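You operate a simulated robot arm through the tools that you are given. There is no shell and no other tool.

You are at the controls of a simulated two-armed robot. One attempt, no reset.

Task
Hand-pump till the relief valve opens at 25 bar, then drop to zero.
Fine: set the relief knob to 25, pump till the display drops back, hold the orange lever till the logger shows 0, then knob back to 55. Leave the cart's other valves, levers and pump controls as they are.

The check looks at the end state, three seconds after you hand in, the way a careful person would. Anything else that was tipped, shoved, dropped, spilled or broken makes it a failure.

Robot
Two 7-joint arms with fingered hands on one trunk that stands fixed in place. Base frame: the origin is at the foot of the trunk, x ahead of it, y to its left, z up. Units: m, degrees, N and s.
The left shoulder is at [0.04, 0.146, 1.229], the right one opposite. With the tool pointing down near the work surface each hand reaches from about 0.1 to 0.66 m from the base axis, measured 20 degrees to its own side. Payload 4 kg a hand.
The tool frame of a hand sits at the grasp point between the pads (the TCP): z along the fingers, y along the line on which they close. The tips reach 0.026 m beyond it. The gripper opens to 0.148 m; its body begins 0.073 m behind the TCP. The gripper is a hand of 3 fingers: y runs from the thumb to the fingers, the wrist lies at [0, 0, -0.224] in the tool frame.
Orientation is that of the tool frame in the base frame, as a unit quaternion [x, y, z, w]. With the fingers straight down and closing along the base's y, the tool's x points along the base's -x, its y along +y and its z along -z.

Tools
- The arms move only by the tool apply_moves. It takes "left_deltas", "right_deltas" or both (then of equal length, played together; a hand with none holds still); each is a list of rows, each a list of 6 numbers: the shift along the base's x, y, z in units of 40 mm (1.0 is 40 mm), then the turn, a rotation vector about the base's x, y, z in units of 8 degrees (1.0 is 8 degrees). In form: [[dx, dy, dz, ax, ay, az], ...]. A call has 1 to 20 rows; each row shifts and turns the commanded pose from where the row before left it. A call with a number of a shift or a turn outside -1 to 1 is refused whole. Rows are played at 5 a second. More than 0.05 m and 8.6 degrees between two rows, and nothing of the call is played. A pose out of reach is approached as far as the arm can. The call stops where the force on the tool passes 40 N (or 10 N more than at its start, if that is more) or the arm is blocked; 0.2 s more then pass. In this call time passes only in rows, and 0.2 s behind the last. It gives the time, the measured TCP pose, the force on the tool (base axes), the opening and the grip force at its end, in the units of the frame above (readings bear some noise), with the torque about the TCP (base axes, N m) and any sound that the robot's microphone picked up, and new pictures: "views" is both (left out), scene, wrist or none (wrist: the cameras of the hands that moved).
- Cameras (640 x 400 px; columns grow to the right, rows downward): "scene" is now at [0.1015, 0.0423, 1.4681]; the picture's right is [0.45, -0.89, -0.00], its down [-0.43, -0.22, -0.88] and it looks along [0.78, 0.40, -0.48] (base axes); focal length 318 px, centre (320, 200). "left" rides on the left gripper at [-0.068, -0.039, -0.09] in its tool frame; the picture's right is [0.50, -0.87, 0.00], its down [0.66, 0.38, -0.65] and it looks along [0.57, 0.33, 0.76] (tool axes); focal length 222 px, centre (320, 200). "right" rides on the right gripper at [0.068, -0.039, -0.09] in its tool frame; the picture's right is [0.50, 0.87, 0.00], its down [-0.66, 0.38, -0.65] and it looks along [-0.57, 0.33, 0.76] (tool axes); focal length 222 px, centre (320, 200). There is no depth. A picture from a camera that has moved, and an enlarged one, comes with that camera's place and axes in the base frame and with its lens.
- lift_body(by): moves the trunk up (or, below 0, down) by that many m; the arms and the scene camera ride with it, the base frame stays. It gives what a move gives, with no picture.
- move_fingers(finger1, finger2, thumb_bend, hand): sets how far each is bent, from 0 (flat) to 1 (curled in); at 0.3 the hand is open as for a grip, at 0.7 the pads meet at the TCP. One left out holds its place. A second passes; each finger stops where it meets its share of the squeeze, and holds until it gets a number again. It is the only way to open and close the hand. It gives what a move gives, with no picture; readings hold the bend of each and the force on the fingers (four entries, about 0 where the hand has none), thumb and palm.
- turn_head(pan, tilt): turns the head with the scene camera to pan (to the left, within 86 degrees either way) and tilt (down, from -29 to 69), counted from straight ahead of the robot. It gives what a move gives, and a new picture of the scene camera.
- inspect(camera, box): a new picture of the part [left, top, right, bottom] of that camera's present view, enlarged. It takes no simulated time.
- finish_job(): hands the job in; it is judged then, once.

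Places have to be worked out from the pictures, the camera data and where the tool is seen. Open the grippers and draw the arms clear of the work before you hand the job in, unless the task says otherwise.

The tools are called after "Call:" as a command line: name --argument value ..., lists and objects as JSON in quotes. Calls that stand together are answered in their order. apply_moves: Moves the arms, as the interface text tells. Its arguments: {"type":"object","properties":{"left_deltas":{"type":"array","items":{"type":"array","items":{"type":"number"}}},"right_deltas":{"type":"array","items":{"type":"array","items":{"type":"number"}}},"views":{"type":"string","enum":["both","scene","wrist","none"]}},"required":[]} The other tools are called the same way: lift_body (by) moves the trunk up or down; move_fingers (finger1, finger2, thumb_bend, hand) moves the fingers one by one; turn_head (pan, tilt) turns the head that bears the scene camera; inspect (camera, box) takes an enlarged picture of a part of a camera's view; finish_job () hands the job in.

At the start:

```text
t: 0.0
left_eef_pos: [0.2783, 0.413, 1.2966]
left_tool_rot: [0.0, 1.0, 0.0, 0.0]
left_contact_force: [0.0, -0.5, 0.1]
left_ft_torque: [0.03, 0.03, 0.0]
left_gripper_width: 0.1481
left_finger_force: 0.1
left_shape: jaw
left_bend: [0.3, 0.3, 0.3]
left_finger forces: [0.1, 0.1, 0.0, 0.0, 0.1, 0.0]
right_eef_pos: [0.379, 0.0416, 1.2986]
right_tool_rot: [0.0, 1.0, 0.0, 0.0]
right_contact_force: [-0.3, -1.3, -0.6]
right_ft_torque: [0.02, 0.01, 0.02]
right_gripper_width: 0.1481
right_finger_force: 0.1
right_shape: jaw
right_bend: [0.3, 0.3, 0.3]
right_finger forces: [0.0, 0.0, 0.0, 0.1, 0.0, 0.1]
trunk travel left (down, up): [-0.4, 0.106]
head pan, tilt (commanded): [27.0, 28.7]
```

scene: 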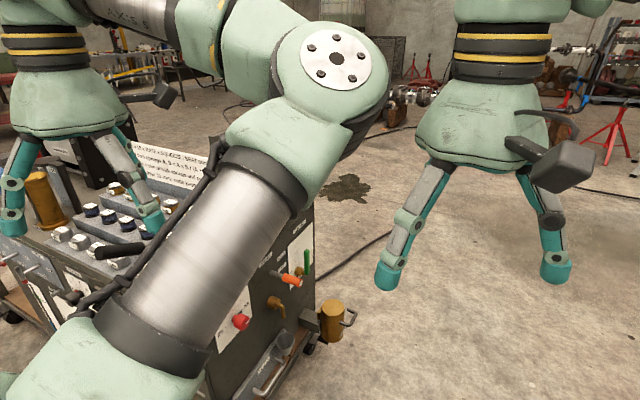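
right: 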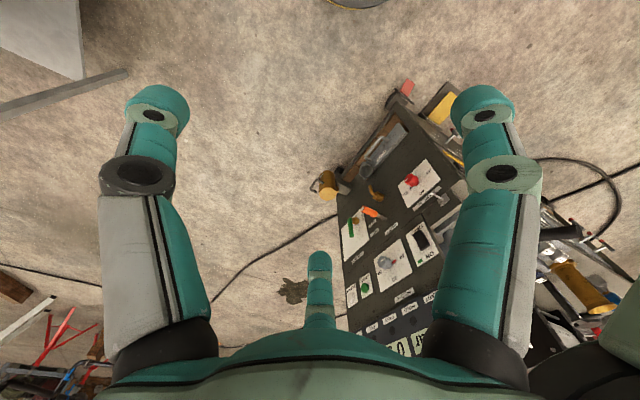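
left: 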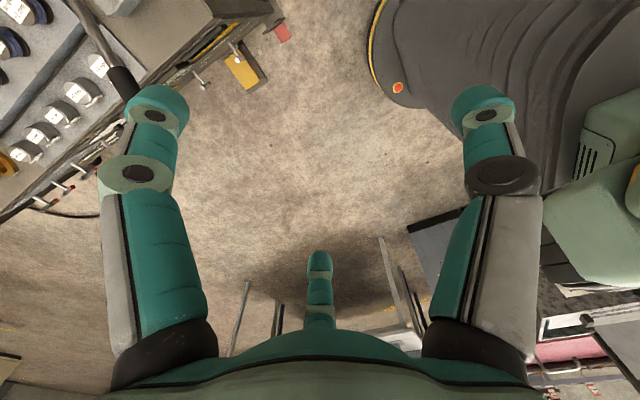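

The arm blocks much of the cart in the scene view. I'll turn the head and look closer before moving anything.

Call:
turn_head --pan 45 --tilt 35

Call:
inspect --camera "right" --box '[310, 60, 550, 360]'

Call:
inspect --camera "left" --box '[0, 0, 320, 220]'

```text
t: 0.8
left_eef_pos: [0.2778, 0.4133, 1.2971]
left_tool_rot: [0.0, 1.0, 0.001, 0.0]
left_contact_force: [-0.3, 0.1, -0.4]
left_ft_torque: [0.03, 0.0, -0.01]
left_gripper_width: 0.1478
left_finger_force: 0.1
left_shape: jaw
left_bend: [0.3, 0.3, 0.3]
left_finger forces: [0.0, 0.0, 0.1, 0.0, 0.0, 0.0]
right_eef_pos: [0.3805, 0.0405, 1.2994]
right_tool_rot: [0.0, 1.0, -0.001, 0.0]
right_contact_force: [-0.4, 0.3, -0.5]
right_ft_torque: [-0.04, 0.02, 0.03]
right_gripper_width: 0.1479
right_finger_force: 0.0
right_shape: jaw
right_bend: [0.3, 0.3, 0.3]
right_finger forces: [0.0, 0.1, 0.1, 0.0, 0.1, 0.0]
trunk travel left (down, up): [-0.4, 0.106]
head pan, tilt (commanded): [45.0, 35.0]
camera scene: at [0.0827, 0.0633, 1.4582], right [0.71, -0.71, 0.0], down [-0.41, -0.41, -0.82], along [0.58, 0.58, -0.57], focal length 318 px, centre (320, 200)
```

scene: 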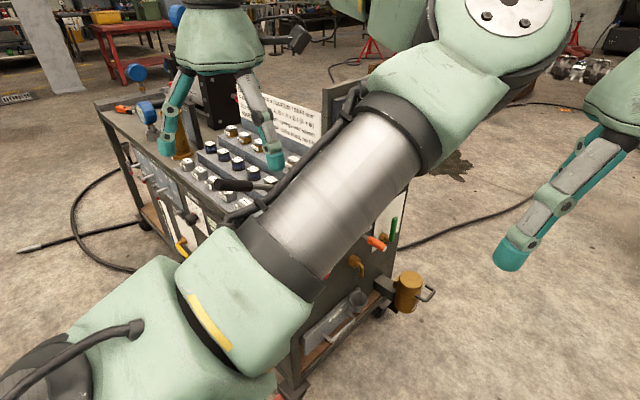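

```text
1.33 times, centred on (430, 210) of right
camera zoom: at [0.3121, 0.0012, 1.389], right [-0.5, 0.87, 0.0], down [0.66, 0.38, 0.65], along [0.57, 0.33, -0.76], focal length 296 px, centre (173, 187)
```

zoom: 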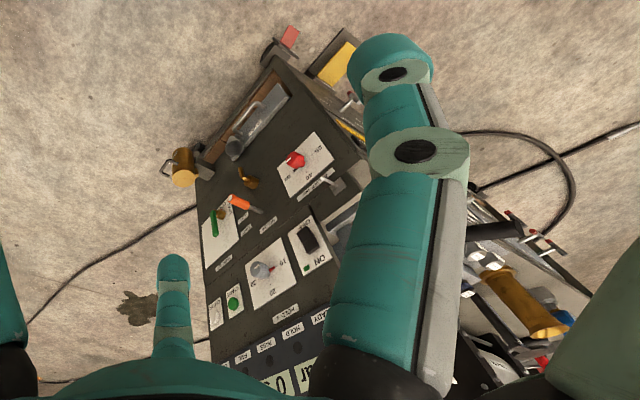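

```text
1.82 times, centred on (160, 110) of left
camera zoom: at [0.3461, 0.3728, 1.3871], right [-0.5, -0.87, 0.0], down [-0.66, 0.38, 0.65], along [-0.57, 0.33, -0.76], focal length 404 px, centre (611, 364)
```

zoom: 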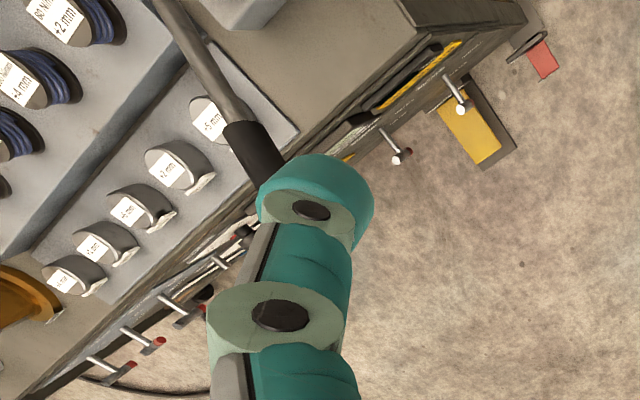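

The panel with the red, orange and green controls is at roughly x 0.55–0.75, y 0.5, z 0.75, and it faces the robot's right. I'll swing the right hand so its camera looks square at that panel.

Call:
apply_moves --right_deltas '[[0.4, 0, -0.6, 0, 0, 1], [0.4, 0, -0.6, 0, 0, 1], [0.4, 0, -0.6, 0, 0, 1], [0.4, 0, -0.6, 0, 0, 1], [0.4, 0, -0.6, 0, 0, 1]]' --views "both"

```text
t: 2.0
left_eef_pos: [0.2784, 0.4129, 1.298]
left_tool_rot: [0.0, 1.0, 0.0, 0.0]
left_contact_force: [1.0, -0.1, 0.2]
left_ft_torque: [0.01, 0.04, 0.01]
left_gripper_width: 0.1479
left_finger_force: 0.0
left_shape: jaw
left_bend: [0.3, 0.3, 0.3]
left_finger forces: [0.0, 0.1, 0.0, 0.0, 0.1, 0.0]
right_eef_pos: [0.4614, 0.0408, 1.1777]
right_tool_rot: [-0.343, 0.939, 0.0, -0.001]
right_contact_force: [0.1, 0.2, 0.8]
right_ft_torque: [-0.05, 0.0, 0.0]
right_gripper_width: 0.1479
right_finger_force: 0.2
right_shape: jaw
right_bend: [0.3, 0.3, 0.3]
right_finger forces: [0.0, 0.0, 0.1, 0.0, 0.0, 0.0]
trunk travel left (down, up): [-0.4, 0.106]
head pan, tilt (commanded): [45.0, 35.0]
camera scene: at [0.0837, 0.0634, 1.4581], right [0.71, -0.71, 0.0], down [-0.41, -0.41, -0.82], along [0.58, 0.58, -0.57], focal length 318 px, centre (320, 200)
camera right: at [0.4342, -0.0328, 1.269], right [-0.94, 0.34, 0.0], down [0.26, 0.71, 0.65], along [0.22, 0.61, -0.76], focal length 222 px, centre (320, 200)
```

scene: 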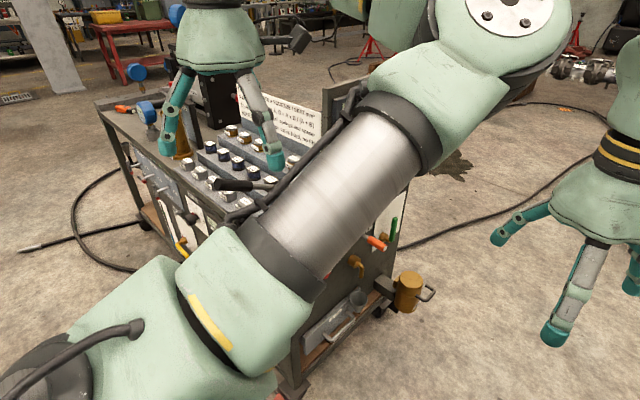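
right: 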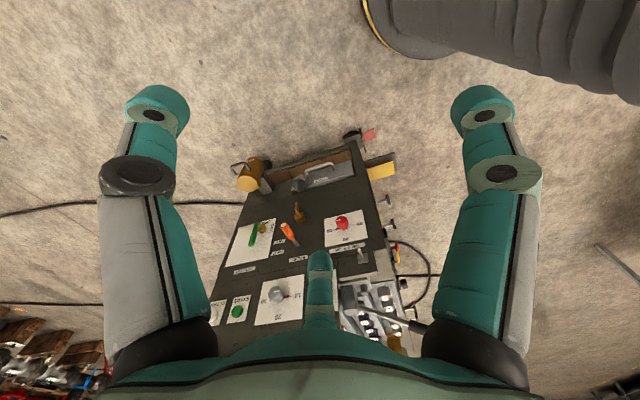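

The panel now sits between the fingers in the right wrist view. I'll enlarge it to read the labels.

Call:
inspect --camera "right" --box '[210, 130, 450, 340]'

Call:
inspect --camera "scene" --box '[90, 60, 340, 280]'

Call:
inspect --camera "scene" --box '[260, 180, 460, 400]'

```text
1.90 times, centred on (330, 235) of right
camera zoom: at [0.4342, -0.0328, 1.269], right [-0.94, 0.34, 0.0], down [0.26, 0.71, 0.65], along [0.22, 0.61, -0.76], focal length 423 px, centre (301, 133)
```

zoom: 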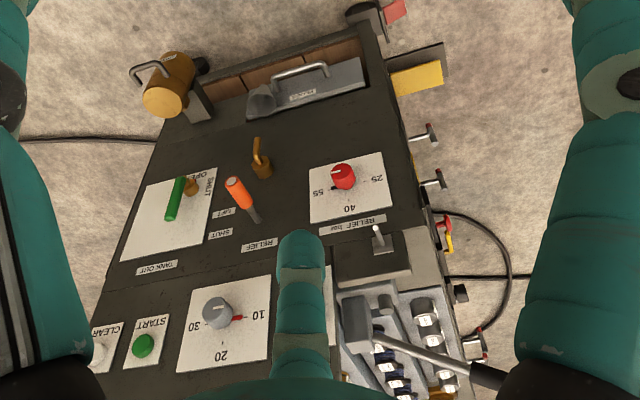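

```text
1.82 times, centred on (215, 170) of scene
camera zoom: at [0.0837, 0.0634, 1.4581], right [0.71, -0.71, 0.0], down [-0.41, -0.41, -0.82], along [0.58, 0.58, -0.57], focal length 578 px, centre (511, 254)
```

zoom: 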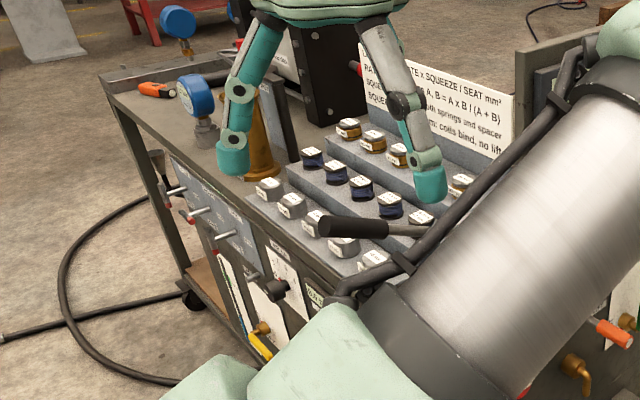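

```text
1.82 times, centred on (360, 290) of scene
camera zoom: at [0.0837, 0.0634, 1.4581], right [0.71, -0.71, 0.0], down [-0.41, -0.41, -0.82], along [0.58, 0.58, -0.57], focal length 578 px, centre (247, 36)
```

zoom: 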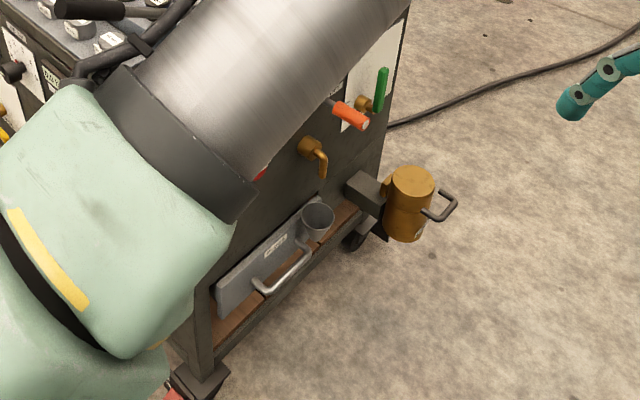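

The labels read: red RELIEF bar knob (25/40/55, pointer now at 55), orange RELIEF lever (SHUT/LIFT), green TANK OUT valve, and a hand-pump rod with a black grip at the top left. The left arm hides most of this from the head camera, so I'll pull it back and to the left.

Call:
apply_moves --left_deltas '[[-0.8, 0.3, 0.3, 0, 0, 0], [-0.8, 0.3, 0.3, 0, 0, 0], [-0.8, 0.3, 0.3, 0, 0, 0], [-0.8, 0.3, 0.3, 0, 0, 0], [-0.8, 0.3, 0.3, 0, 0, 0]]' --views "both"

```text
t: 3.2
left_eef_pos: [0.1162, 0.4736, 1.3594]
left_tool_rot: [0.0, 1.0, 0.0, 0.001]
left_contact_force: [1.0, 0.0, 0.5]
left_ft_torque: [-0.03, -0.03, -0.05]
left_gripper_width: 0.1481
left_finger_force: 0.1
left_shape: jaw
left_bend: [0.3, 0.3, 0.3]
left_finger forces: [0.1, 0.0, 0.1, 0.0, 0.0, 0.0]
right_eef_pos: [0.4578, 0.0431, 1.1792]
right_tool_rot: [-0.343, 0.939, 0.0, -0.001]
right_contact_force: [-0.4, 0.6, -0.3]
right_ft_torque: [0.01, -0.03, -0.02]
right_gripper_width: 0.1477
right_finger_force: 0.1
right_shape: jaw
right_bend: [0.3, 0.3, 0.3]
right_finger forces: [0.1, 0.0, 0.1, 0.1, 0.1, 0.0]
trunk travel left (down, up): [-0.4, 0.106]
head pan, tilt (commanded): [45.0, 35.0]
camera scene: at [0.081, 0.0647, 1.4582], right [0.71, -0.71, 0.0], down [-0.4, -0.41, -0.82], along [0.58, 0.58, -0.57], focal length 318 px, centre (320, 200)
camera left: at [0.1842, 0.4336, 1.4488], right [-0.5, -0.87, 0.0], down [-0.66, 0.38, 0.65], along [-0.57, 0.33, -0.76], focal length 222 px, centre (320, 200)
```

scene: 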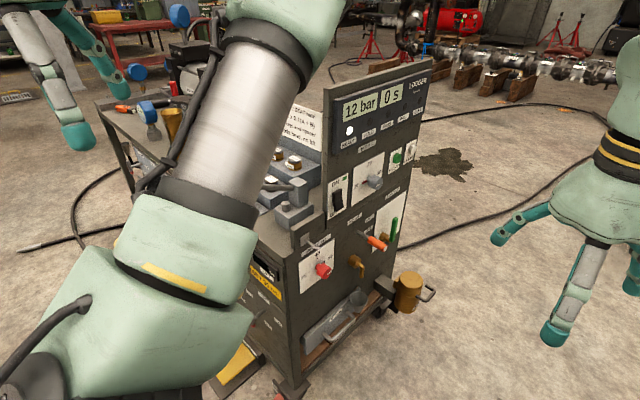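
left: 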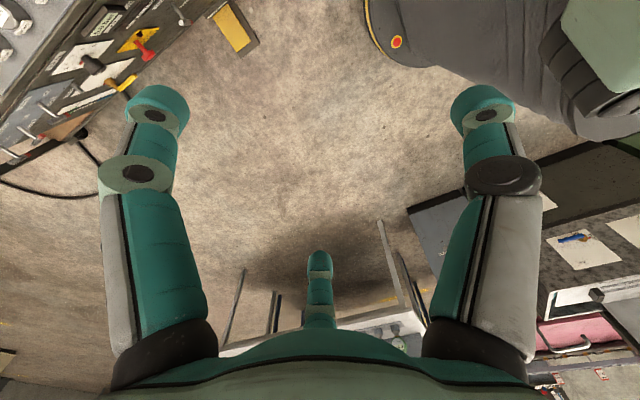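

The logger is readable now and shows "12 bar, 0 s". I'll pull the left arm a bit further back so the pump rod comes into view.

Call:
apply_moves --left_deltas '[[-0.8, 0.3, 0.3, 0, 0, 0], [-0.8, 0.3, 0.3, 0, 0, 0], [-0.8, 0.3, 0.3, 0, 0, 0]]' --views "scene"

Call:
inspect --camera "scene" --box '[240, 40, 460, 220]'

Call:
inspect --camera "scene" --box '[230, 170, 450, 380]'

```text
t: 4.0
left_eef_pos: [0.0214, 0.5101, 1.393]
left_tool_rot: [0.001, 1.0, 0.001, 0.0]
left_contact_force: [0.0, 0.0, 0.5]
left_ft_torque: [0.04, -0.01, -0.02]
left_gripper_width: 0.1478
left_finger_force: 0.0
left_shape: jaw
left_bend: [0.3, 0.3, 0.3]
left_finger forces: [0.0, 0.1, 0.0, 0.1, 0.0, 0.0]
right_eef_pos: [0.4578, 0.0424, 1.1793]
right_tool_rot: [-0.342, 0.94, 0.001, -0.001]
right_contact_force: [-0.6, 0.8, 0.3]
right_ft_torque: [-0.01, -0.01, -0.01]
right_gripper_width: 0.148
right_finger_force: 0.1
right_shape: jaw
right_bend: [0.3, 0.3, 0.3]
right_finger forces: [0.0, 0.0, 0.1, 0.0, 0.1, 0.1]
trunk travel left (down, up): [-0.4, 0.106]
head pan, tilt (commanded): [45.0, 35.0]
camera scene: at [0.0814, 0.0637, 1.4582], right [0.71, -0.71, 0.0], down [-0.41, -0.41, -0.82], along [0.58, 0.58, -0.57], focal length 318 px, centre (320, 200)
```

scene: 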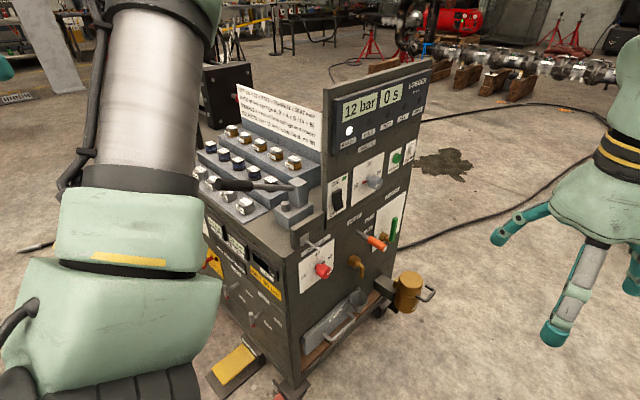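

```text
2.22 times, centred on (350, 130) of scene
camera zoom: at [0.0814, 0.0637, 1.4582], right [0.71, -0.71, 0.0], down [-0.41, -0.41, -0.82], along [0.58, 0.58, -0.57], focal length 707 px, centre (253, 356)
```

zoom: 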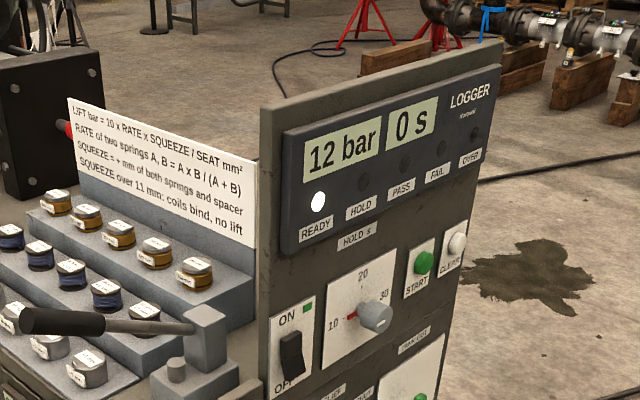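

```text
1.90 times, centred on (340, 275) of scene
camera zoom: at [0.0814, 0.0637, 1.4582], right [0.71, -0.71, 0.0], down [-0.41, -0.41, -0.82], along [0.58, 0.58, -0.57], focal length 606 px, centre (282, 57)
```

zoom: 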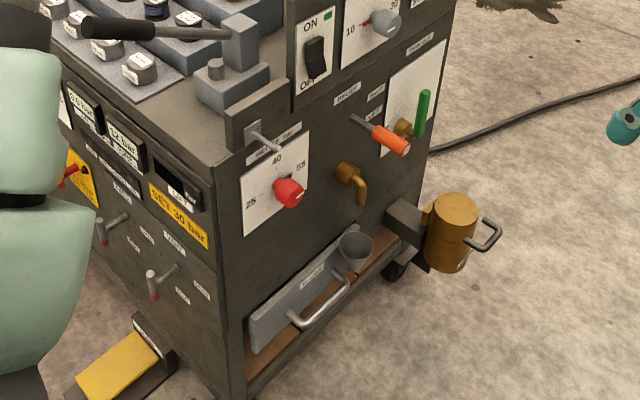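

The hand-pump rod lies over the spring rack from a pivot block near the logger post. I'll enlarge the pump, the relief area and the side displays.

Call:
inspect --camera "scene" --box '[190, 150, 330, 240]'

Call:
inspect --camera "scene" --box '[290, 180, 420, 290]'

Call:
inspect --camera "scene" --box '[200, 210, 300, 290]'

```text
4.44 times, centred on (260, 195) of scene
camera zoom: at [0.0814, 0.0637, 1.4582], right [0.71, -0.71, 0.0], down [-0.41, -0.41, -0.82], along [0.58, 0.58, -0.57], focal length 1414 px, centre (587, 222)
```

zoom: 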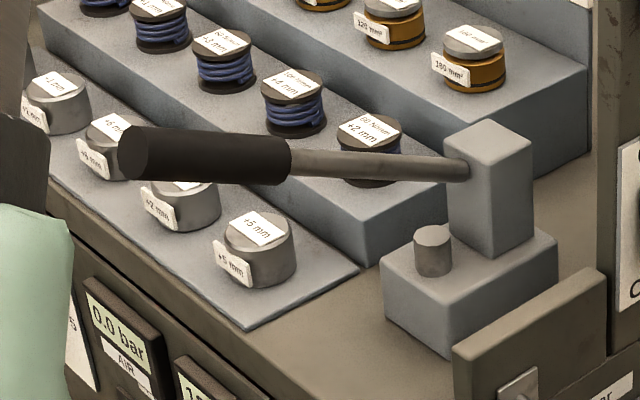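

```text
3.64 times, centred on (355, 235) of scene
camera zoom: at [0.0814, 0.0637, 1.4582], right [0.71, -0.71, 0.0], down [-0.41, -0.41, -0.82], along [0.58, 0.58, -0.57], focal length 1157 px, centre (193, 73)
```

zoom: 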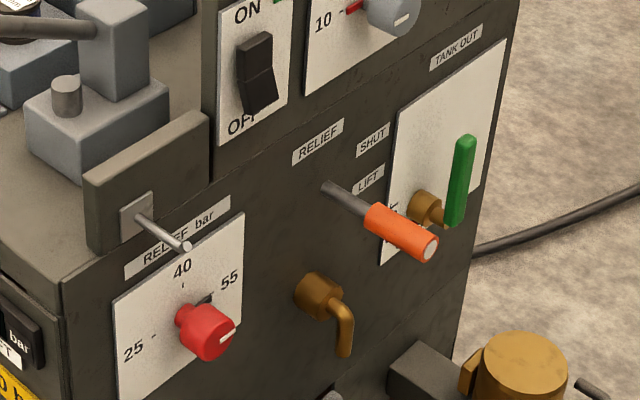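

```text
5.00 times, centred on (250, 250) of scene
camera zoom: at [0.0814, 0.0637, 1.4582], right [0.71, -0.71, 0.0], down [-0.41, -0.41, -0.82], along [0.58, 0.58, -0.57], focal length 1590 px, centre (670, -50)
```

zoom: 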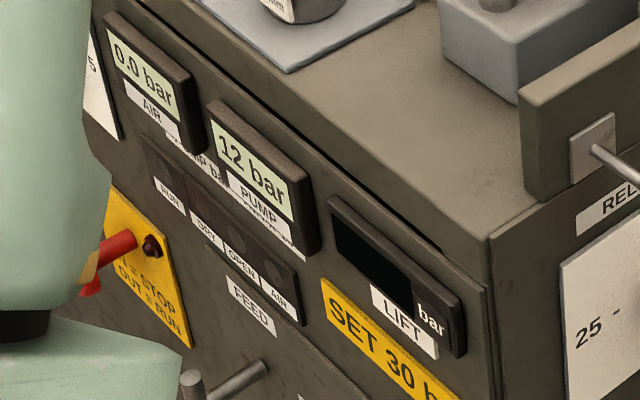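

From triangulation the panel plane is at y≈0.56. The relief knob face is at about (0.55, 0.50, 0.75) and the orange lever tip at about (0.71, 0.42, 0.795). The pump grip runs from about (0.44, 0.66, 1.03) to (0.35, 0.66, 1.076) and overhangs the cart's near side. Both arms are in free space, so I'll lower the trunk to bring the panel within comfortable reach.

Call:
lift_body --by -0.22

Call:
turn_head --pan 42 --tilt 28

```text
t: 6.3
left_eef_pos: [0.0223, 0.5095, 1.1738]
left_tool_rot: [0.0, 1.0, 0.001, 0.0]
left_contact_force: [0.0, 0.6, 0.2]
left_ft_torque: [0.02, 0.0, 0.01]
left_gripper_width: 0.148
left_finger_force: 0.1
left_shape: jaw
left_bend: [0.3, 0.3, 0.3]
left_finger forces: [0.0, 0.0, 0.1, 0.0, 0.1, 0.1]
right_eef_pos: [0.4596, 0.0418, 0.9599]
right_tool_rot: [-0.342, 0.94, 0.0, -0.001]
right_contact_force: [0.2, 0.4, 0.0]
right_ft_torque: [0.01, 0.0, -0.04]
right_gripper_width: 0.1479
right_finger_force: 0.0
right_shape: jaw
right_bend: [0.3, 0.3, 0.3]
right_finger forces: [0.0, 0.0, 0.0, 0.0, 0.0, 0.0]
trunk travel left (down, up): [-0.18, 0.326]
head pan, tilt (commanded): [45.0, 35.0]
```

```text
t: 7.0
left_eef_pos: [0.0219, 0.5094, 1.1745]
left_tool_rot: [0.0, 1.0, 0.0, 0.0]
left_contact_force: [0.3, 0.0, 0.2]
left_ft_torque: [0.01, 0.01, 0.03]
left_gripper_width: 0.1478
left_finger_force: 0.1
left_shape: jaw
left_bend: [0.3, 0.3, 0.3]
left_finger forces: [0.1, 0.0, 0.0, 0.1, 0.0, 0.0]
right_eef_pos: [0.459, 0.0422, 0.9603]
right_tool_rot: [-0.342, 0.94, 0.0, -0.001]
right_contact_force: [-0.2, 0.1, 0.3]
right_ft_torque: [-0.02, 0.02, 0.02]
right_gripper_width: 0.1478
right_finger_force: 0.0
right_shape: jaw
right_bend: [0.3, 0.3, 0.3]
right_finger forces: [0.0, 0.0, 0.0, 0.0, 0.1, 0.1]
trunk travel left (down, up): [-0.18, 0.326]
head pan, tilt (commanded): [42.0, 28.0]
camera scene: at [0.088, 0.0621, 1.25], right [0.67, -0.74, 0.0], down [-0.35, -0.31, -0.88], along [0.66, 0.59, -0.47], focal length 318 px, centre (320, 200)
```

scene: 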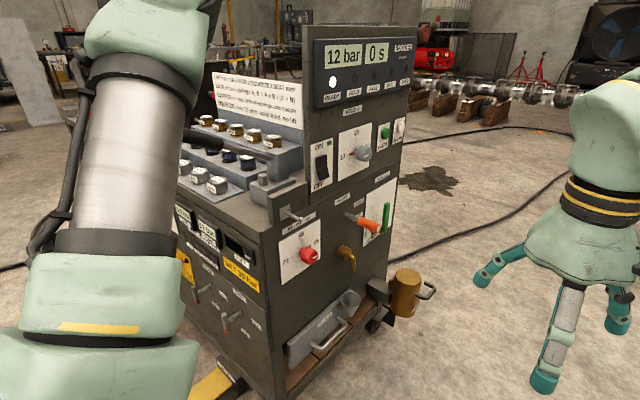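

I have a clear view now. Next I'll turn the right hand so its fingers point along +y toward the panel, bringing it to a standoff in front of the relief knob.

Call:
apply_moves --right_deltas '[[0.19, 0.3, -0.44, 0.94, 0, 0], [0.19, 0.3, -0.44, 0.94, 0, 0], [0.19, 0.3, -0.44, 0.94, 0, 0], [0.19, 0.3, -0.44, 0.94, 0, 0], [0.19, 0.3, -0.44, 0.94, 0, 0], [0.19, 0.3, -0.44, 0.94, 0, 0], [0.19, 0.3, -0.44, 0.94, 0, 0], [0.19, 0.3, -0.44, 0.94, 0, 0], [0.19, 0.3, -0.44, 0.94, 0, 0], [0.19, 0.3, -0.44, 0.94, 0, 0], [0.19, 0.3, -0.44, 0.94, 0, 0], [0.19, 0.3, -0.44, 0.91, 0, 0]]' --views "both"

```text
t: 9.6
left_eef_pos: [0.0219, 0.5102, 1.173]
left_tool_rot: [0.001, 1.0, 0.0, 0.0]
left_contact_force: [0.2, 1.0, -0.2]
left_ft_torque: [0.0, 0.02, 0.01]
left_gripper_width: 0.1481
left_finger_force: 0.0
left_shape: jaw
left_bend: [0.3, 0.3, 0.3]
left_finger forces: [0.1, 0.0, 0.1, 0.0, 0.1, 0.1]
right_eef_pos: [0.5517, 0.1858, 0.7477]
right_tool_rot: [-0.241, 0.665, 0.665, 0.242]
right_contact_force: [0.2, 0.2, -0.2]
right_ft_torque: [-0.04, 0.02, -0.01]
right_gripper_width: 0.1479
right_finger_force: 0.1
right_shape: jaw
right_bend: [0.3, 0.3, 0.3]
right_finger forces: [0.0, 0.0, 0.1, 0.0, 0.0, 0.1]
trunk travel left (down, up): [-0.18, 0.326]
head pan, tilt (commanded): [42.0, 28.0]
camera scene: at [0.0884, 0.0629, 1.2499], right [0.67, -0.74, 0.0], down [-0.35, -0.31, -0.88], along [0.66, 0.59, -0.47], focal length 318 px, centre (320, 200)
camera right: at [0.5253, 0.0949, 0.6756], right [-0.94, 0.0, 0.34], down [0.26, -0.66, 0.71], along [0.23, 0.76, 0.62], focal length 222 px, centre (320, 200)
```

scene: 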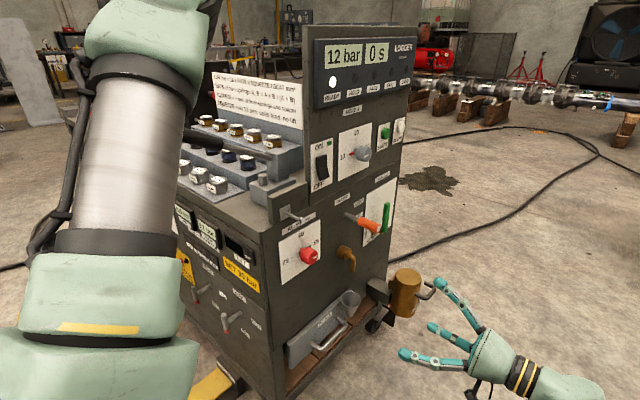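
right: 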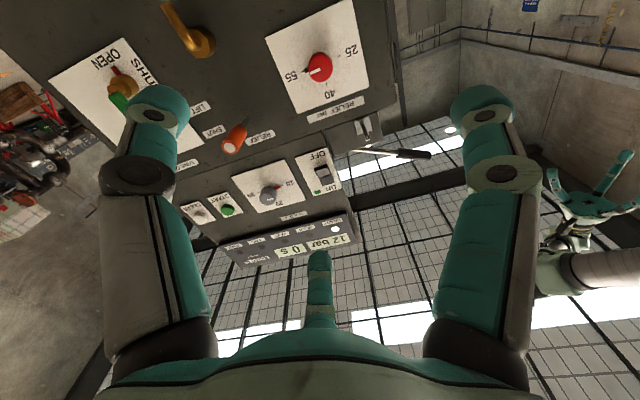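

The right wrist camera now faces the panel directly (picture upside down). I'll enlarge it to measure the knob and its pointer.

Call:
inspect --camera "right" --box '[255, 0, 385, 130]'

Call:
inspect --camera "right" --box '[90, 0, 290, 160]'

Call:
inspect --camera "scene" --box '[260, 180, 410, 290]'

```text
3.08 times, centred on (320, 65) of right
camera zoom: at [0.5253, 0.0949, 0.6756], right [-0.94, 0.0, 0.34], down [0.26, -0.66, 0.71], along [0.23, 0.76, 0.62], focal length 684 px, centre (320, 615)
```

zoom: 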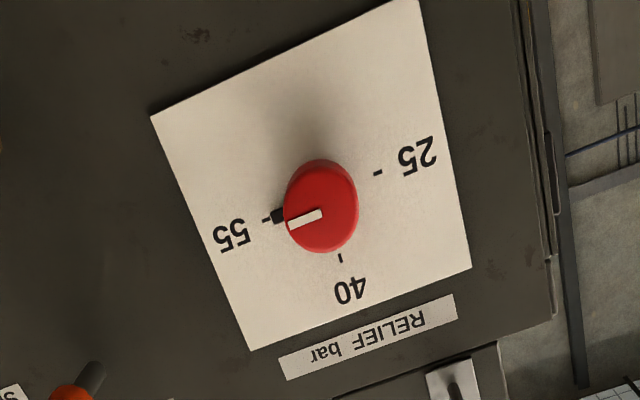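

```text
2.50 times, centred on (190, 80) of right
camera zoom: at [0.5253, 0.0949, 0.6756], right [-0.94, 0.0, 0.34], down [0.26, -0.66, 0.71], along [0.23, 0.76, 0.62], focal length 555 px, centre (645, 500)
```

zoom: 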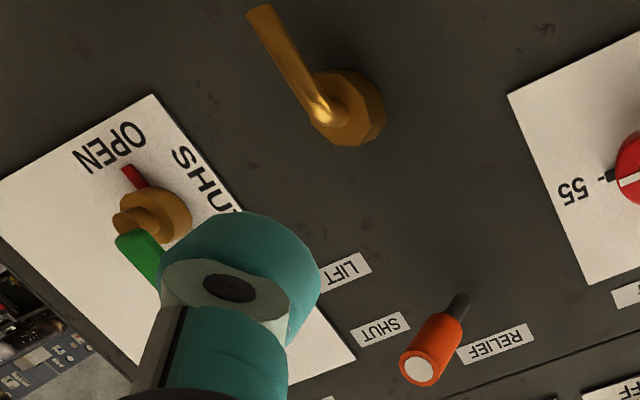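

```text
3.64 times, centred on (335, 235) of scene
camera zoom: at [0.0884, 0.0629, 1.2499], right [0.67, -0.74, 0.0], down [-0.35, -0.31, -0.88], along [0.66, 0.59, -0.47], focal length 1157 px, centre (266, 73)
```

zoom: 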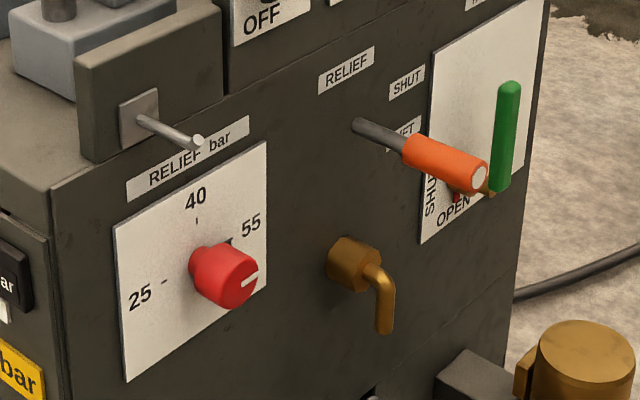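

The relief knob axis is at x≈0.550, z≈0.745, with its face at y≈0.51 and the plate at y≈0.543. The 25, 40 and 55 marks lie at left, top and right, and the pointer is at 55. I'll part-close the right fingers and advance to y≈0.42, which also tests reach.

Call:
move_fingers --hand "right" --finger1 0.42 --finger2 0.42 --thumb_bend 0.42

Call:
apply_moves --right_deltas '[[0, 0.95, 0, 0, 0, 0], [0, 0.95, 0, 0, 0, 0], [0, 0.95, 0, 0, 0, 0], [-0.05, 0.95, -0.05, 0, 0, 0], [0, 0.95, 0, 0, 0, 0], [0, 0.95, 0, 0, 0, 0]]' --views "both"

```text
t: 10.6
left_eef_pos: [0.0229, 0.509, 1.1739]
left_tool_rot: [0.0, 1.0, 0.001, 0.0]
left_contact_force: [0.4, -0.5, 0.2]
left_ft_torque: [-0.01, 0.03, 0.0]
left_gripper_width: 0.1479
left_finger_force: 0.0
left_shape: jaw
left_bend: [0.3, 0.3, 0.3]
left_finger forces: [0.0, 0.0, 0.1, 0.0, 0.1, 0.1]
right_eef_pos: [0.5518, 0.186, 0.7486]
right_tool_rot: [-0.243, 0.665, 0.664, 0.241]
right_contact_force: [-0.2, -1.0, 0.3]
right_ft_torque: [0.0, 0.03, 0.01]
right_gripper_width: 0.0891
right_finger_force: 0.0
right_shape: fingers
right_bend: [0.42, 0.42, 0.42]
right_finger forces: [0.1, 0.0, 0.1, 0.0, 0.0, 0.0]
trunk travel left (down, up): [-0.18, 0.326]
head pan, tilt (commanded): [42.0, 28.0]
```

```text
t: 12.0
left_eef_pos: [0.0212, 0.5091, 1.1738]
left_tool_rot: [0.0, 1.0, 0.0, 0.0]
left_contact_force: [0.1, -0.3, 0.2]
left_ft_torque: [0.0, 0.0, 0.03]
left_gripper_width: 0.1478
left_finger_force: 0.0
left_shape: jaw
left_bend: [0.3, 0.3, 0.3]
left_finger forces: [0.1, 0.0, 0.0, 0.0, 0.1, 0.1]
right_eef_pos: [0.5307, 0.3307, 0.7585]
right_tool_rot: [-0.243, 0.664, 0.664, 0.241]
right_contact_force: [0.3, 0.8, -0.2]
right_ft_torque: [-0.03, 0.02, -0.02]
right_gripper_width: 0.089
right_finger_force: 0.0
right_shape: fingers
right_bend: [0.42, 0.42, 0.42]
right_finger forces: [0.0, 0.1, 0.0, 0.0, 0.0, 0.1]
right hand out of reach, approached as far as the arm can: row 4, 5, 6
trunk travel left (down, up): [-0.18, 0.326]
head pan, tilt (commanded): [42.0, 28.0]
camera scene: at [0.0878, 0.0625, 1.25], right [0.67, -0.74, 0.0], down [-0.35, -0.31, -0.88], along [0.66, 0.59, -0.47], focal length 318 px, centre (320, 200)
camera right: at [0.5038, 0.2401, 0.6857], right [-0.94, 0.0, 0.34], down [0.26, -0.65, 0.71], along [0.22, 0.76, 0.61], focal length 222 px, centre (320, 200)
```

scene: 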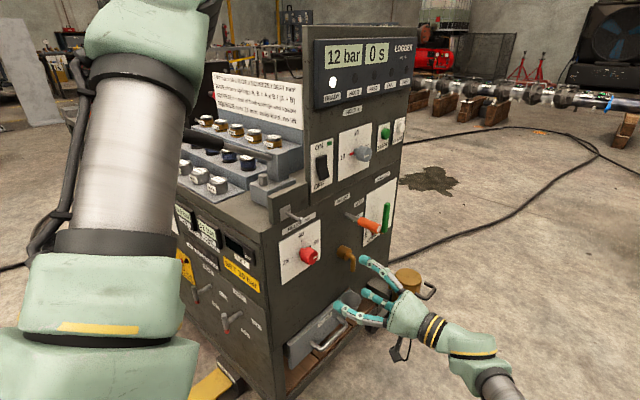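
right: 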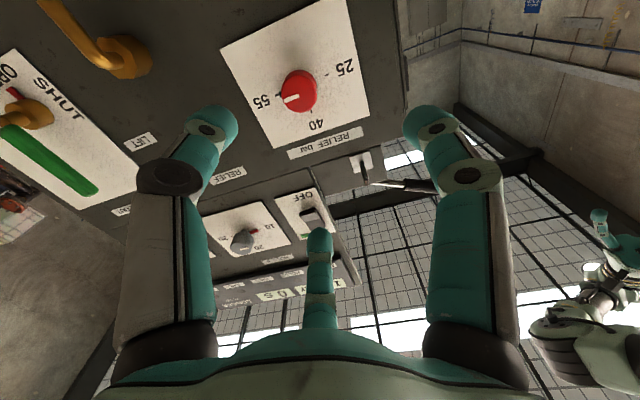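

The right arm runs out of reach at y≈0.33; its shoulder-to-wrist span is about 0.6 m. The left shoulder is closer, so the left arm will do the work and the right arm backs off to be a camera. I'll withdraw the right hand and bring the left hand forward, keeping it clear of the pump grip.

Call:
apply_moves --right_deltas '[[-0.1, -1, 0, 0, 0, 0], [-0.1, -1, 0, 0, 0, 0], [-0.1, -1, 0, 0, 0, 0], [-0.1, -1, 0, 0, 0, 0], [-0.1, -1, 0, 0, 0, 0], [-0.1, -1, 0, 0, 0, 0], [-0.1, -1, 0, 0, 0, 0], [-0.1, -1, 0, 0, 0, 0], [-0.1, -1, 0, 0, 0, 0], [-0.1, -1, 0, 0, 0, 0], [-0.1, -1, 0, 0, 0, 0], [-0.1, -1, 0, 0, 0, 0]]' --left_deltas '[[0, 0, 0, 0, 0, 0], [0, 0, 0, 0, 0, 0], [0, 0, 0, 0, 0, 0], [0, 0, 0, 0, 0, 0], [0.87, -0.47, -0.375, 0, 0, 0], [0.87, -0.47, -0.375, 0, 0, 0], [0.87, -0.47, -0.375, 0, 0, 0], [0.87, -0.47, -0.375, 0, 0, 0], [0.87, -0.47, -0.375, 0, 0, 0], [0.87, -0.47, -0.375, 0, 0, 0], [0.87, -0.47, -0.375, 0, 0, 0], [0.87, -0.47, -0.375, 0, 0, 0]]' --views "both"

```text
t: 14.6
left_eef_pos: [0.302, 0.3575, 1.0527]
left_tool_rot: [-0.001, 1.0, 0.0, 0.0]
left_contact_force: [0.3, 0.1, 0.3]
left_ft_torque: [-0.01, -0.04, 0.03]
left_gripper_width: 0.1479
left_finger_force: 0.1
left_shape: jaw
left_bend: [0.3, 0.3, 0.3]
left_finger forces: [0.0, 0.1, 0.0, 0.0, 0.0, 0.1]
right_eef_pos: [0.4804, -0.1491, 0.7606]
right_tool_rot: [-0.243, 0.663, 0.665, 0.241]
right_contact_force: [-0.5, 0.3, -0.1]
right_ft_torque: [-0.01, 0.02, 0.02]
right_gripper_width: 0.089
right_finger_force: 0.1
right_shape: fingers
right_bend: [0.42, 0.42, 0.42]
right_finger forces: [0.0, 0.0, 0.0, 0.0, 0.1, 0.0]
trunk travel left (down, up): [-0.18, 0.326]
head pan, tilt (commanded): [42.0, 28.0]
camera scene: at [0.0886, 0.0606, 1.25], right [0.67, -0.74, 0.0], down [-0.35, -0.31, -0.88], along [0.66, 0.59, -0.47], focal length 318 px, centre (320, 200)
camera right: at [0.4545, -0.2397, 0.6872], right [-0.94, 0.0, 0.34], down [0.26, -0.65, 0.71], along [0.22, 0.76, 0.61], focal length 222 px, centre (320, 200)
camera left: at [0.3699, 0.3175, 1.1425], right [-0.5, -0.87, 0.0], down [-0.66, 0.38, 0.65], along [-0.57, 0.33, -0.76], focal length 222 px, centre (320, 200)
```

scene: 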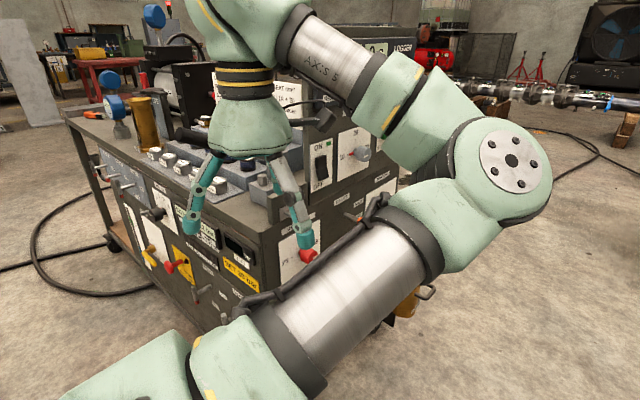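
right: 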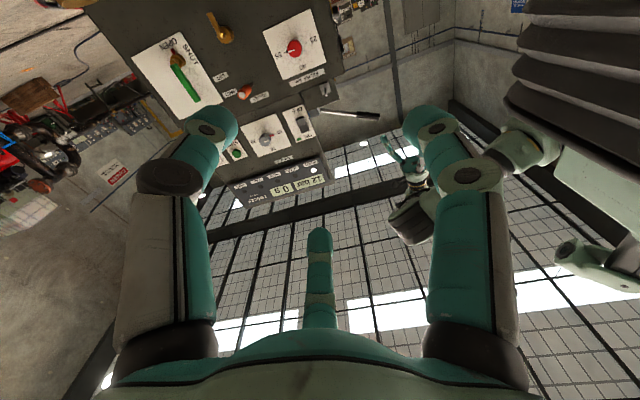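
left: 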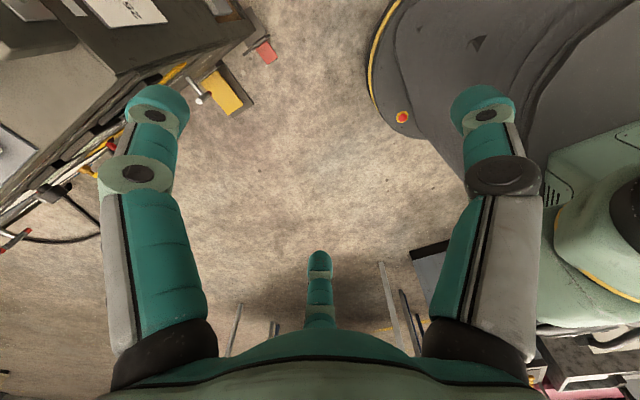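

The left hand is at (0.30, 0.36, 1.05), clear of everything. I'll drop the trunk another 0.14 m to suit the panel height, then swing the left hand to point along +y at a standoff in front of the panel.

Call:
lift_body --by -0.14

Call:
apply_moves --left_deltas '[[0.42, -0.35, -0.25, 0.94, 0, 0], [0.42, -0.35, -0.25, 0.94, 0, 0], [0.42, -0.35, -0.25, 0.94, 0, 0], [0.42, -0.35, -0.25, 0.94, 0, 0], [0.42, -0.35, -0.25, 0.94, 0, 0], [0.42, -0.35, -0.25, 0.94, 0, 0], [0.42, -0.35, -0.25, 0.94, 0, 0], [0.42, -0.35, -0.25, 0.94, 0, 0], [0.42, -0.35, -0.25, 0.94, 0, 0], [0.42, -0.35, -0.25, 0.94, 0, 0], [0.42, -0.35, -0.25, 0.94, 0, 0], [0.42, -0.35, -0.25, 0.91, 0, 0]]' --views "both"

```text
t: 16.3
left_eef_pos: [0.3007, 0.3575, 0.9111]
left_tool_rot: [0.0, 1.0, 0.001, 0.0]
left_contact_force: [-1.0, 0.5, -0.8]
left_ft_torque: [0.02, 0.03, -0.01]
left_gripper_width: 0.1477
left_finger_force: 0.0
left_shape: jaw
left_bend: [0.3, 0.3, 0.3]
left_finger forces: [0.0, 0.0, 0.0, 0.1, 0.0, 0.0]
right_eef_pos: [0.4808, -0.1465, 0.6203]
right_tool_rot: [-0.243, 0.664, 0.665, 0.241]
right_contact_force: [-0.4, -1.0, -0.8]
right_ft_torque: [-0.02, 0.03, 0.02]
right_gripper_width: 0.0888
right_finger_force: 0.0
right_shape: fingers
right_bend: [0.42, 0.42, 0.42]
right_finger forces: [0.0, 0.0, 0.1, 0.0, 0.1, 0.0]
trunk travel left (down, up): [-0.04, 0.466]
head pan, tilt (commanded): [42.0, 28.0]
```

```text
t: 18.9
left_eef_pos: [0.496, 0.2235, 0.7909]
left_tool_rot: [0.0, 0.706, 0.708, 0.0]
left_contact_force: [0.6, -0.1, -0.3]
left_ft_torque: [0.03, -0.01, 0.03]
left_gripper_width: 0.1481
left_finger_force: 0.1
left_shape: jaw
left_bend: [0.3, 0.3, 0.3]
left_finger forces: [0.0, 0.0, 0.1, 0.0, 0.0, 0.0]
left hand out of reach, approached as far as the arm can: row 2, 3, 4, 5
right_eef_pos: [0.4809, -0.1472, 0.6186]
right_tool_rot: [-0.242, 0.665, 0.664, 0.241]
right_contact_force: [0.0, 0.0, 0.3]
right_ft_torque: [0.01, 0.0, -0.04]
right_gripper_width: 0.0892
right_finger_force: 0.0
right_shape: fingers
right_bend: [0.42, 0.42, 0.42]
right_finger forces: [0.0, 0.0, 0.0, 0.0, 0.0, 0.0]
trunk travel left (down, up): [-0.04, 0.466]
head pan, tilt (commanded): [42.0, 28.0]
camera scene: at [0.0884, 0.0619, 1.1087], right [0.67, -0.74, 0.0], down [-0.35, -0.31, -0.88], along [0.66, 0.59, -0.47], focal length 318 px, centre (320, 200)
camera left: at [0.5653, 0.1324, 0.7521], right [-0.5, 0.0, -0.87], down [-0.66, -0.65, 0.38], along [-0.57, 0.76, 0.33], focal length 222 px, centre (320, 200)
```

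scene: 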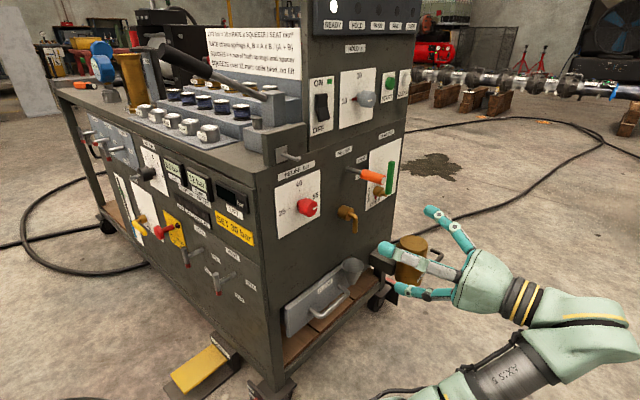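
left: 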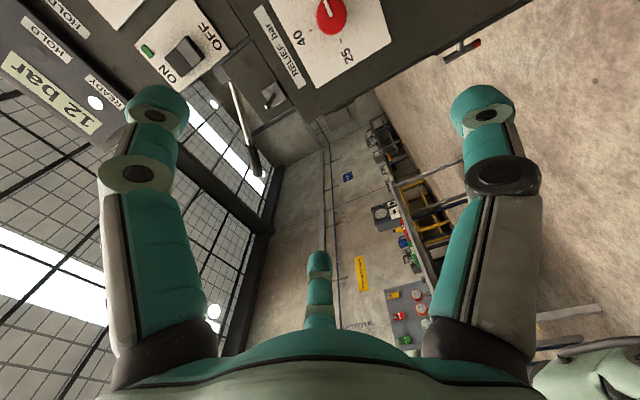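

The left hand now points along +y and the head view is clear. I'll move to a standoff at (0.55, 0.36, 0.745) on the knob axis. I'll also roll the hand clockwise there to see how much roll the wrist has.

Call:
apply_moves --left_deltas '[[0.34, 0.85, -0.29, 0, 0, 0], [0.34, 0.85, -0.29, 0, 0, 0], [0.34, 0.85, -0.29, 0, 0, 0], [0.34, 0.85, -0.29, 0, 0, 0], [0, 0, 0, 0, 1, 0], [0, 0, 0, 0, 1, 0], [0, 0, 0, 0, 1, 0], [0, 0, 0, 0, 1, 0], [0, 0, 0, 0, 1, 0], [0, 0, 0, 0, 1, 0], [0, 0, 0, 0, 1, 0], [0, 0, 0, 0, 1, 0], [0, 0, 0, 0, 1, 0], [0, 0, 0, 0, 1, 0], [0, 0, 0, 0, 1, 0]]' --views "both"

Call:
turn_head --pan 42 --tilt 20

```text
t: 22.1
left_eef_pos: [0.5502, 0.3588, 0.7463]
left_tool_rot: [0.492, 0.508, 0.508, -0.491]
left_contact_force: [-0.4, -0.9, 1.3]
left_ft_torque: [0.0, 0.0, 0.0]
left_gripper_width: 0.148
left_finger_force: 0.1
left_shape: jaw
left_bend: [0.3, 0.3, 0.3]
left_finger forces: [0.0, 0.0, 0.0, 0.0, 0.1, 0.0]
right_eef_pos: [0.4806, -0.1483, 0.6187]
right_tool_rot: [-0.242, 0.665, 0.664, 0.242]
right_contact_force: [0.4, -0.2, -0.4]
right_ft_torque: [0.0, 0.0, -0.02]
right_gripper_width: 0.0891
right_finger_force: 0.0
right_shape: fingers
right_bend: [0.42, 0.42, 0.42]
right_finger forces: [0.1, 0.0, 0.1, 0.0, 0.0, 0.0]
trunk travel left (down, up): [-0.04, 0.466]
head pan, tilt (commanded): [42.0, 28.0]
camera scene: at [0.0881, 0.0619, 1.1087], right [0.67, -0.74, 0.0], down [-0.35, -0.31, -0.88], along [0.66, 0.59, -0.47], focal length 318 px, centre (320, 200)
camera left: at [0.5142, 0.2681, 0.6769], right [-0.88, 0.0, 0.47], down [0.36, -0.65, 0.67], along [0.31, 0.76, 0.58], focal length 222 px, centre (320, 200)
```

scene: 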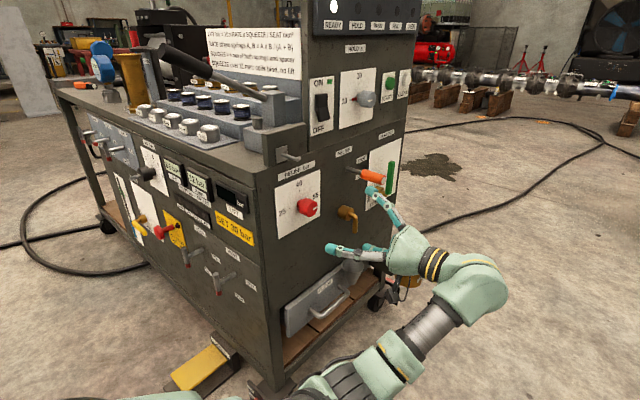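
left: 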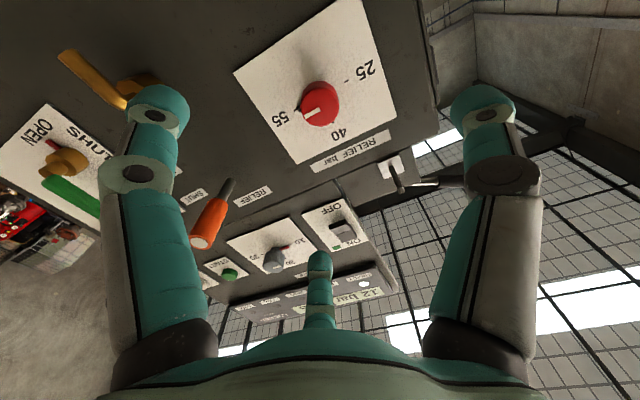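

```text
t: 22.8
left_eef_pos: [0.55, 0.3578, 0.7461]
left_tool_rot: [0.492, 0.508, 0.509, -0.491]
left_contact_force: [0.2, 0.3, -0.2]
left_ft_torque: [-0.01, 0.0, -0.05]
left_gripper_width: 0.1479
left_finger_force: 0.0
left_shape: jaw
left_bend: [0.3, 0.3, 0.3]
left_finger forces: [0.1, 0.0, 0.0, 0.1, 0.1, 0.0]
right_eef_pos: [0.482, -0.1476, 0.6188]
right_tool_rot: [-0.243, 0.664, 0.664, 0.242]
right_contact_force: [0.0, 0.4, 0.0]
right_ft_torque: [-0.02, -0.01, 0.01]
right_gripper_width: 0.089
right_finger_force: 0.2
right_shape: fingers
right_bend: [0.42, 0.42, 0.42]
right_finger forces: [0.0, 0.0, 0.0, 0.0, 0.0, 0.0]
trunk travel left (down, up): [-0.04, 0.466]
head pan, tilt (commanded): [42.0, 20.0]
camera scene: at [0.0895, 0.0632, 1.1215], right [0.67, -0.74, 0.0], down [-0.25, -0.23, -0.94], along [0.7, 0.63, -0.34], focal length 318 px, centre (320, 200)
```

scene: 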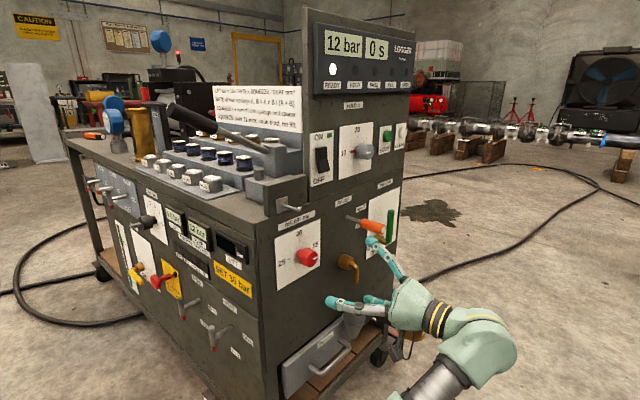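

At the standoff the hand is on the knob axis and rolled about −88°, and the head camera sees everything. I'll check in free space that the wrist can roll the other way through the whole 180° the knob needs.

Call:
apply_moves --left_deltas '[[0, 0, 0, 0, -1, 0], [0, 0, 0, 0, -1, 0], [0, 0, 0, 0, -1, 0], [0, 0, 0, 0, -1, 0], [0, 0, 0, 0, -1, 0], [0, 0, 0, 0, -1, 0], [0, 0, 0, 0, -1, 0], [0, 0, 0, 0, -1, 0], [0, 0, 0, 0, -1, 0], [0, 0, 0, 0, -1, 0], [0, 0, 0, 0, -1, 0], [0, 0, 0, 0, -1, 0], [0, 0, 0, 0, -1, 0], [0, 0, 0, 0, -1, 0], [0, 0, 0, 0, -1, 0], [0, 0, 0, 0, -1, 0], [0, 0, 0, 0, -1, 0], [0, 0, 0, 0, -1, 0], [0, 0, 0, 0, -1, 0], [0, 0, 0, 0, -1, 0]]' --views "both"

```text
t: 27.0
left_eef_pos: [0.35, 0.3338, 0.9098]
left_tool_rot: [-0.415, 0.573, 0.571, 0.416]
left_contact_force: [0.1, -1.0, -0.9]
left_ft_torque: [0.01, 0.02, -0.01]
left_gripper_width: 0.148
left_finger_force: 0.0
left_shape: jaw
left_bend: [0.3, 0.3, 0.3]
left_finger forces: [0.0, 0.0, 0.1, 0.0, 0.0, 0.0]
left hand out of reach, approached as far as the arm can: row 13, 14, 15, 16, 17, 18, 19, 20
right_eef_pos: [0.4807, -0.1474, 0.6194]
right_tool_rot: [-0.242, 0.665, 0.664, 0.242]
right_contact_force: [0.5, -0.3, 0.5]
right_ft_torque: [0.01, 0.03, 0.02]
right_gripper_width: 0.0892
right_finger_force: 0.1
right_shape: fingers
right_bend: [0.42, 0.42, 0.42]
right_finger forces: [0.0, 0.0, 0.0, 0.0, 0.0, 0.0]
trunk travel left (down, up): [-0.04, 0.466]
head pan, tilt (commanded): [42.0, 20.0]
camera scene: at [0.0893, 0.0632, 1.1216], right [0.67, -0.74, 0.0], down [-0.25, -0.23, -0.94], along [0.7, 0.63, -0.34], focal length 318 px, centre (320, 200)
camera left: at [0.4095, 0.2432, 0.9621], right [0.67, 0.0, -0.74], down [-0.56, -0.65, -0.51], along [-0.49, 0.76, -0.44], focal length 222 px, centre (320, 200)
```

scene: 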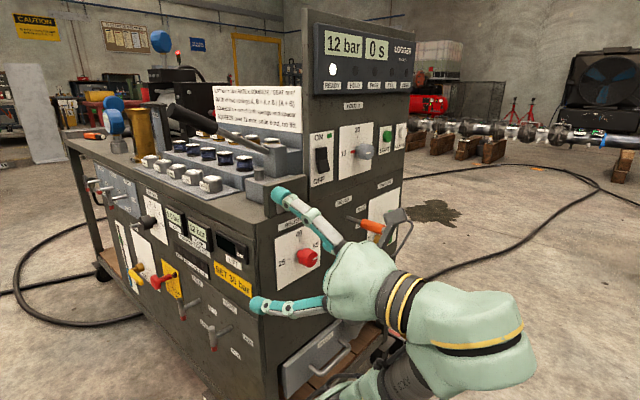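
left: 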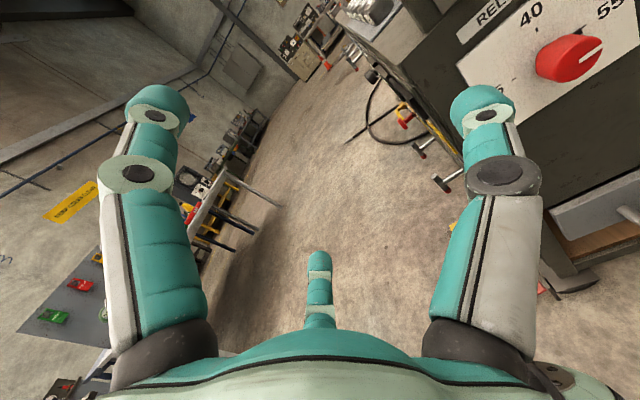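

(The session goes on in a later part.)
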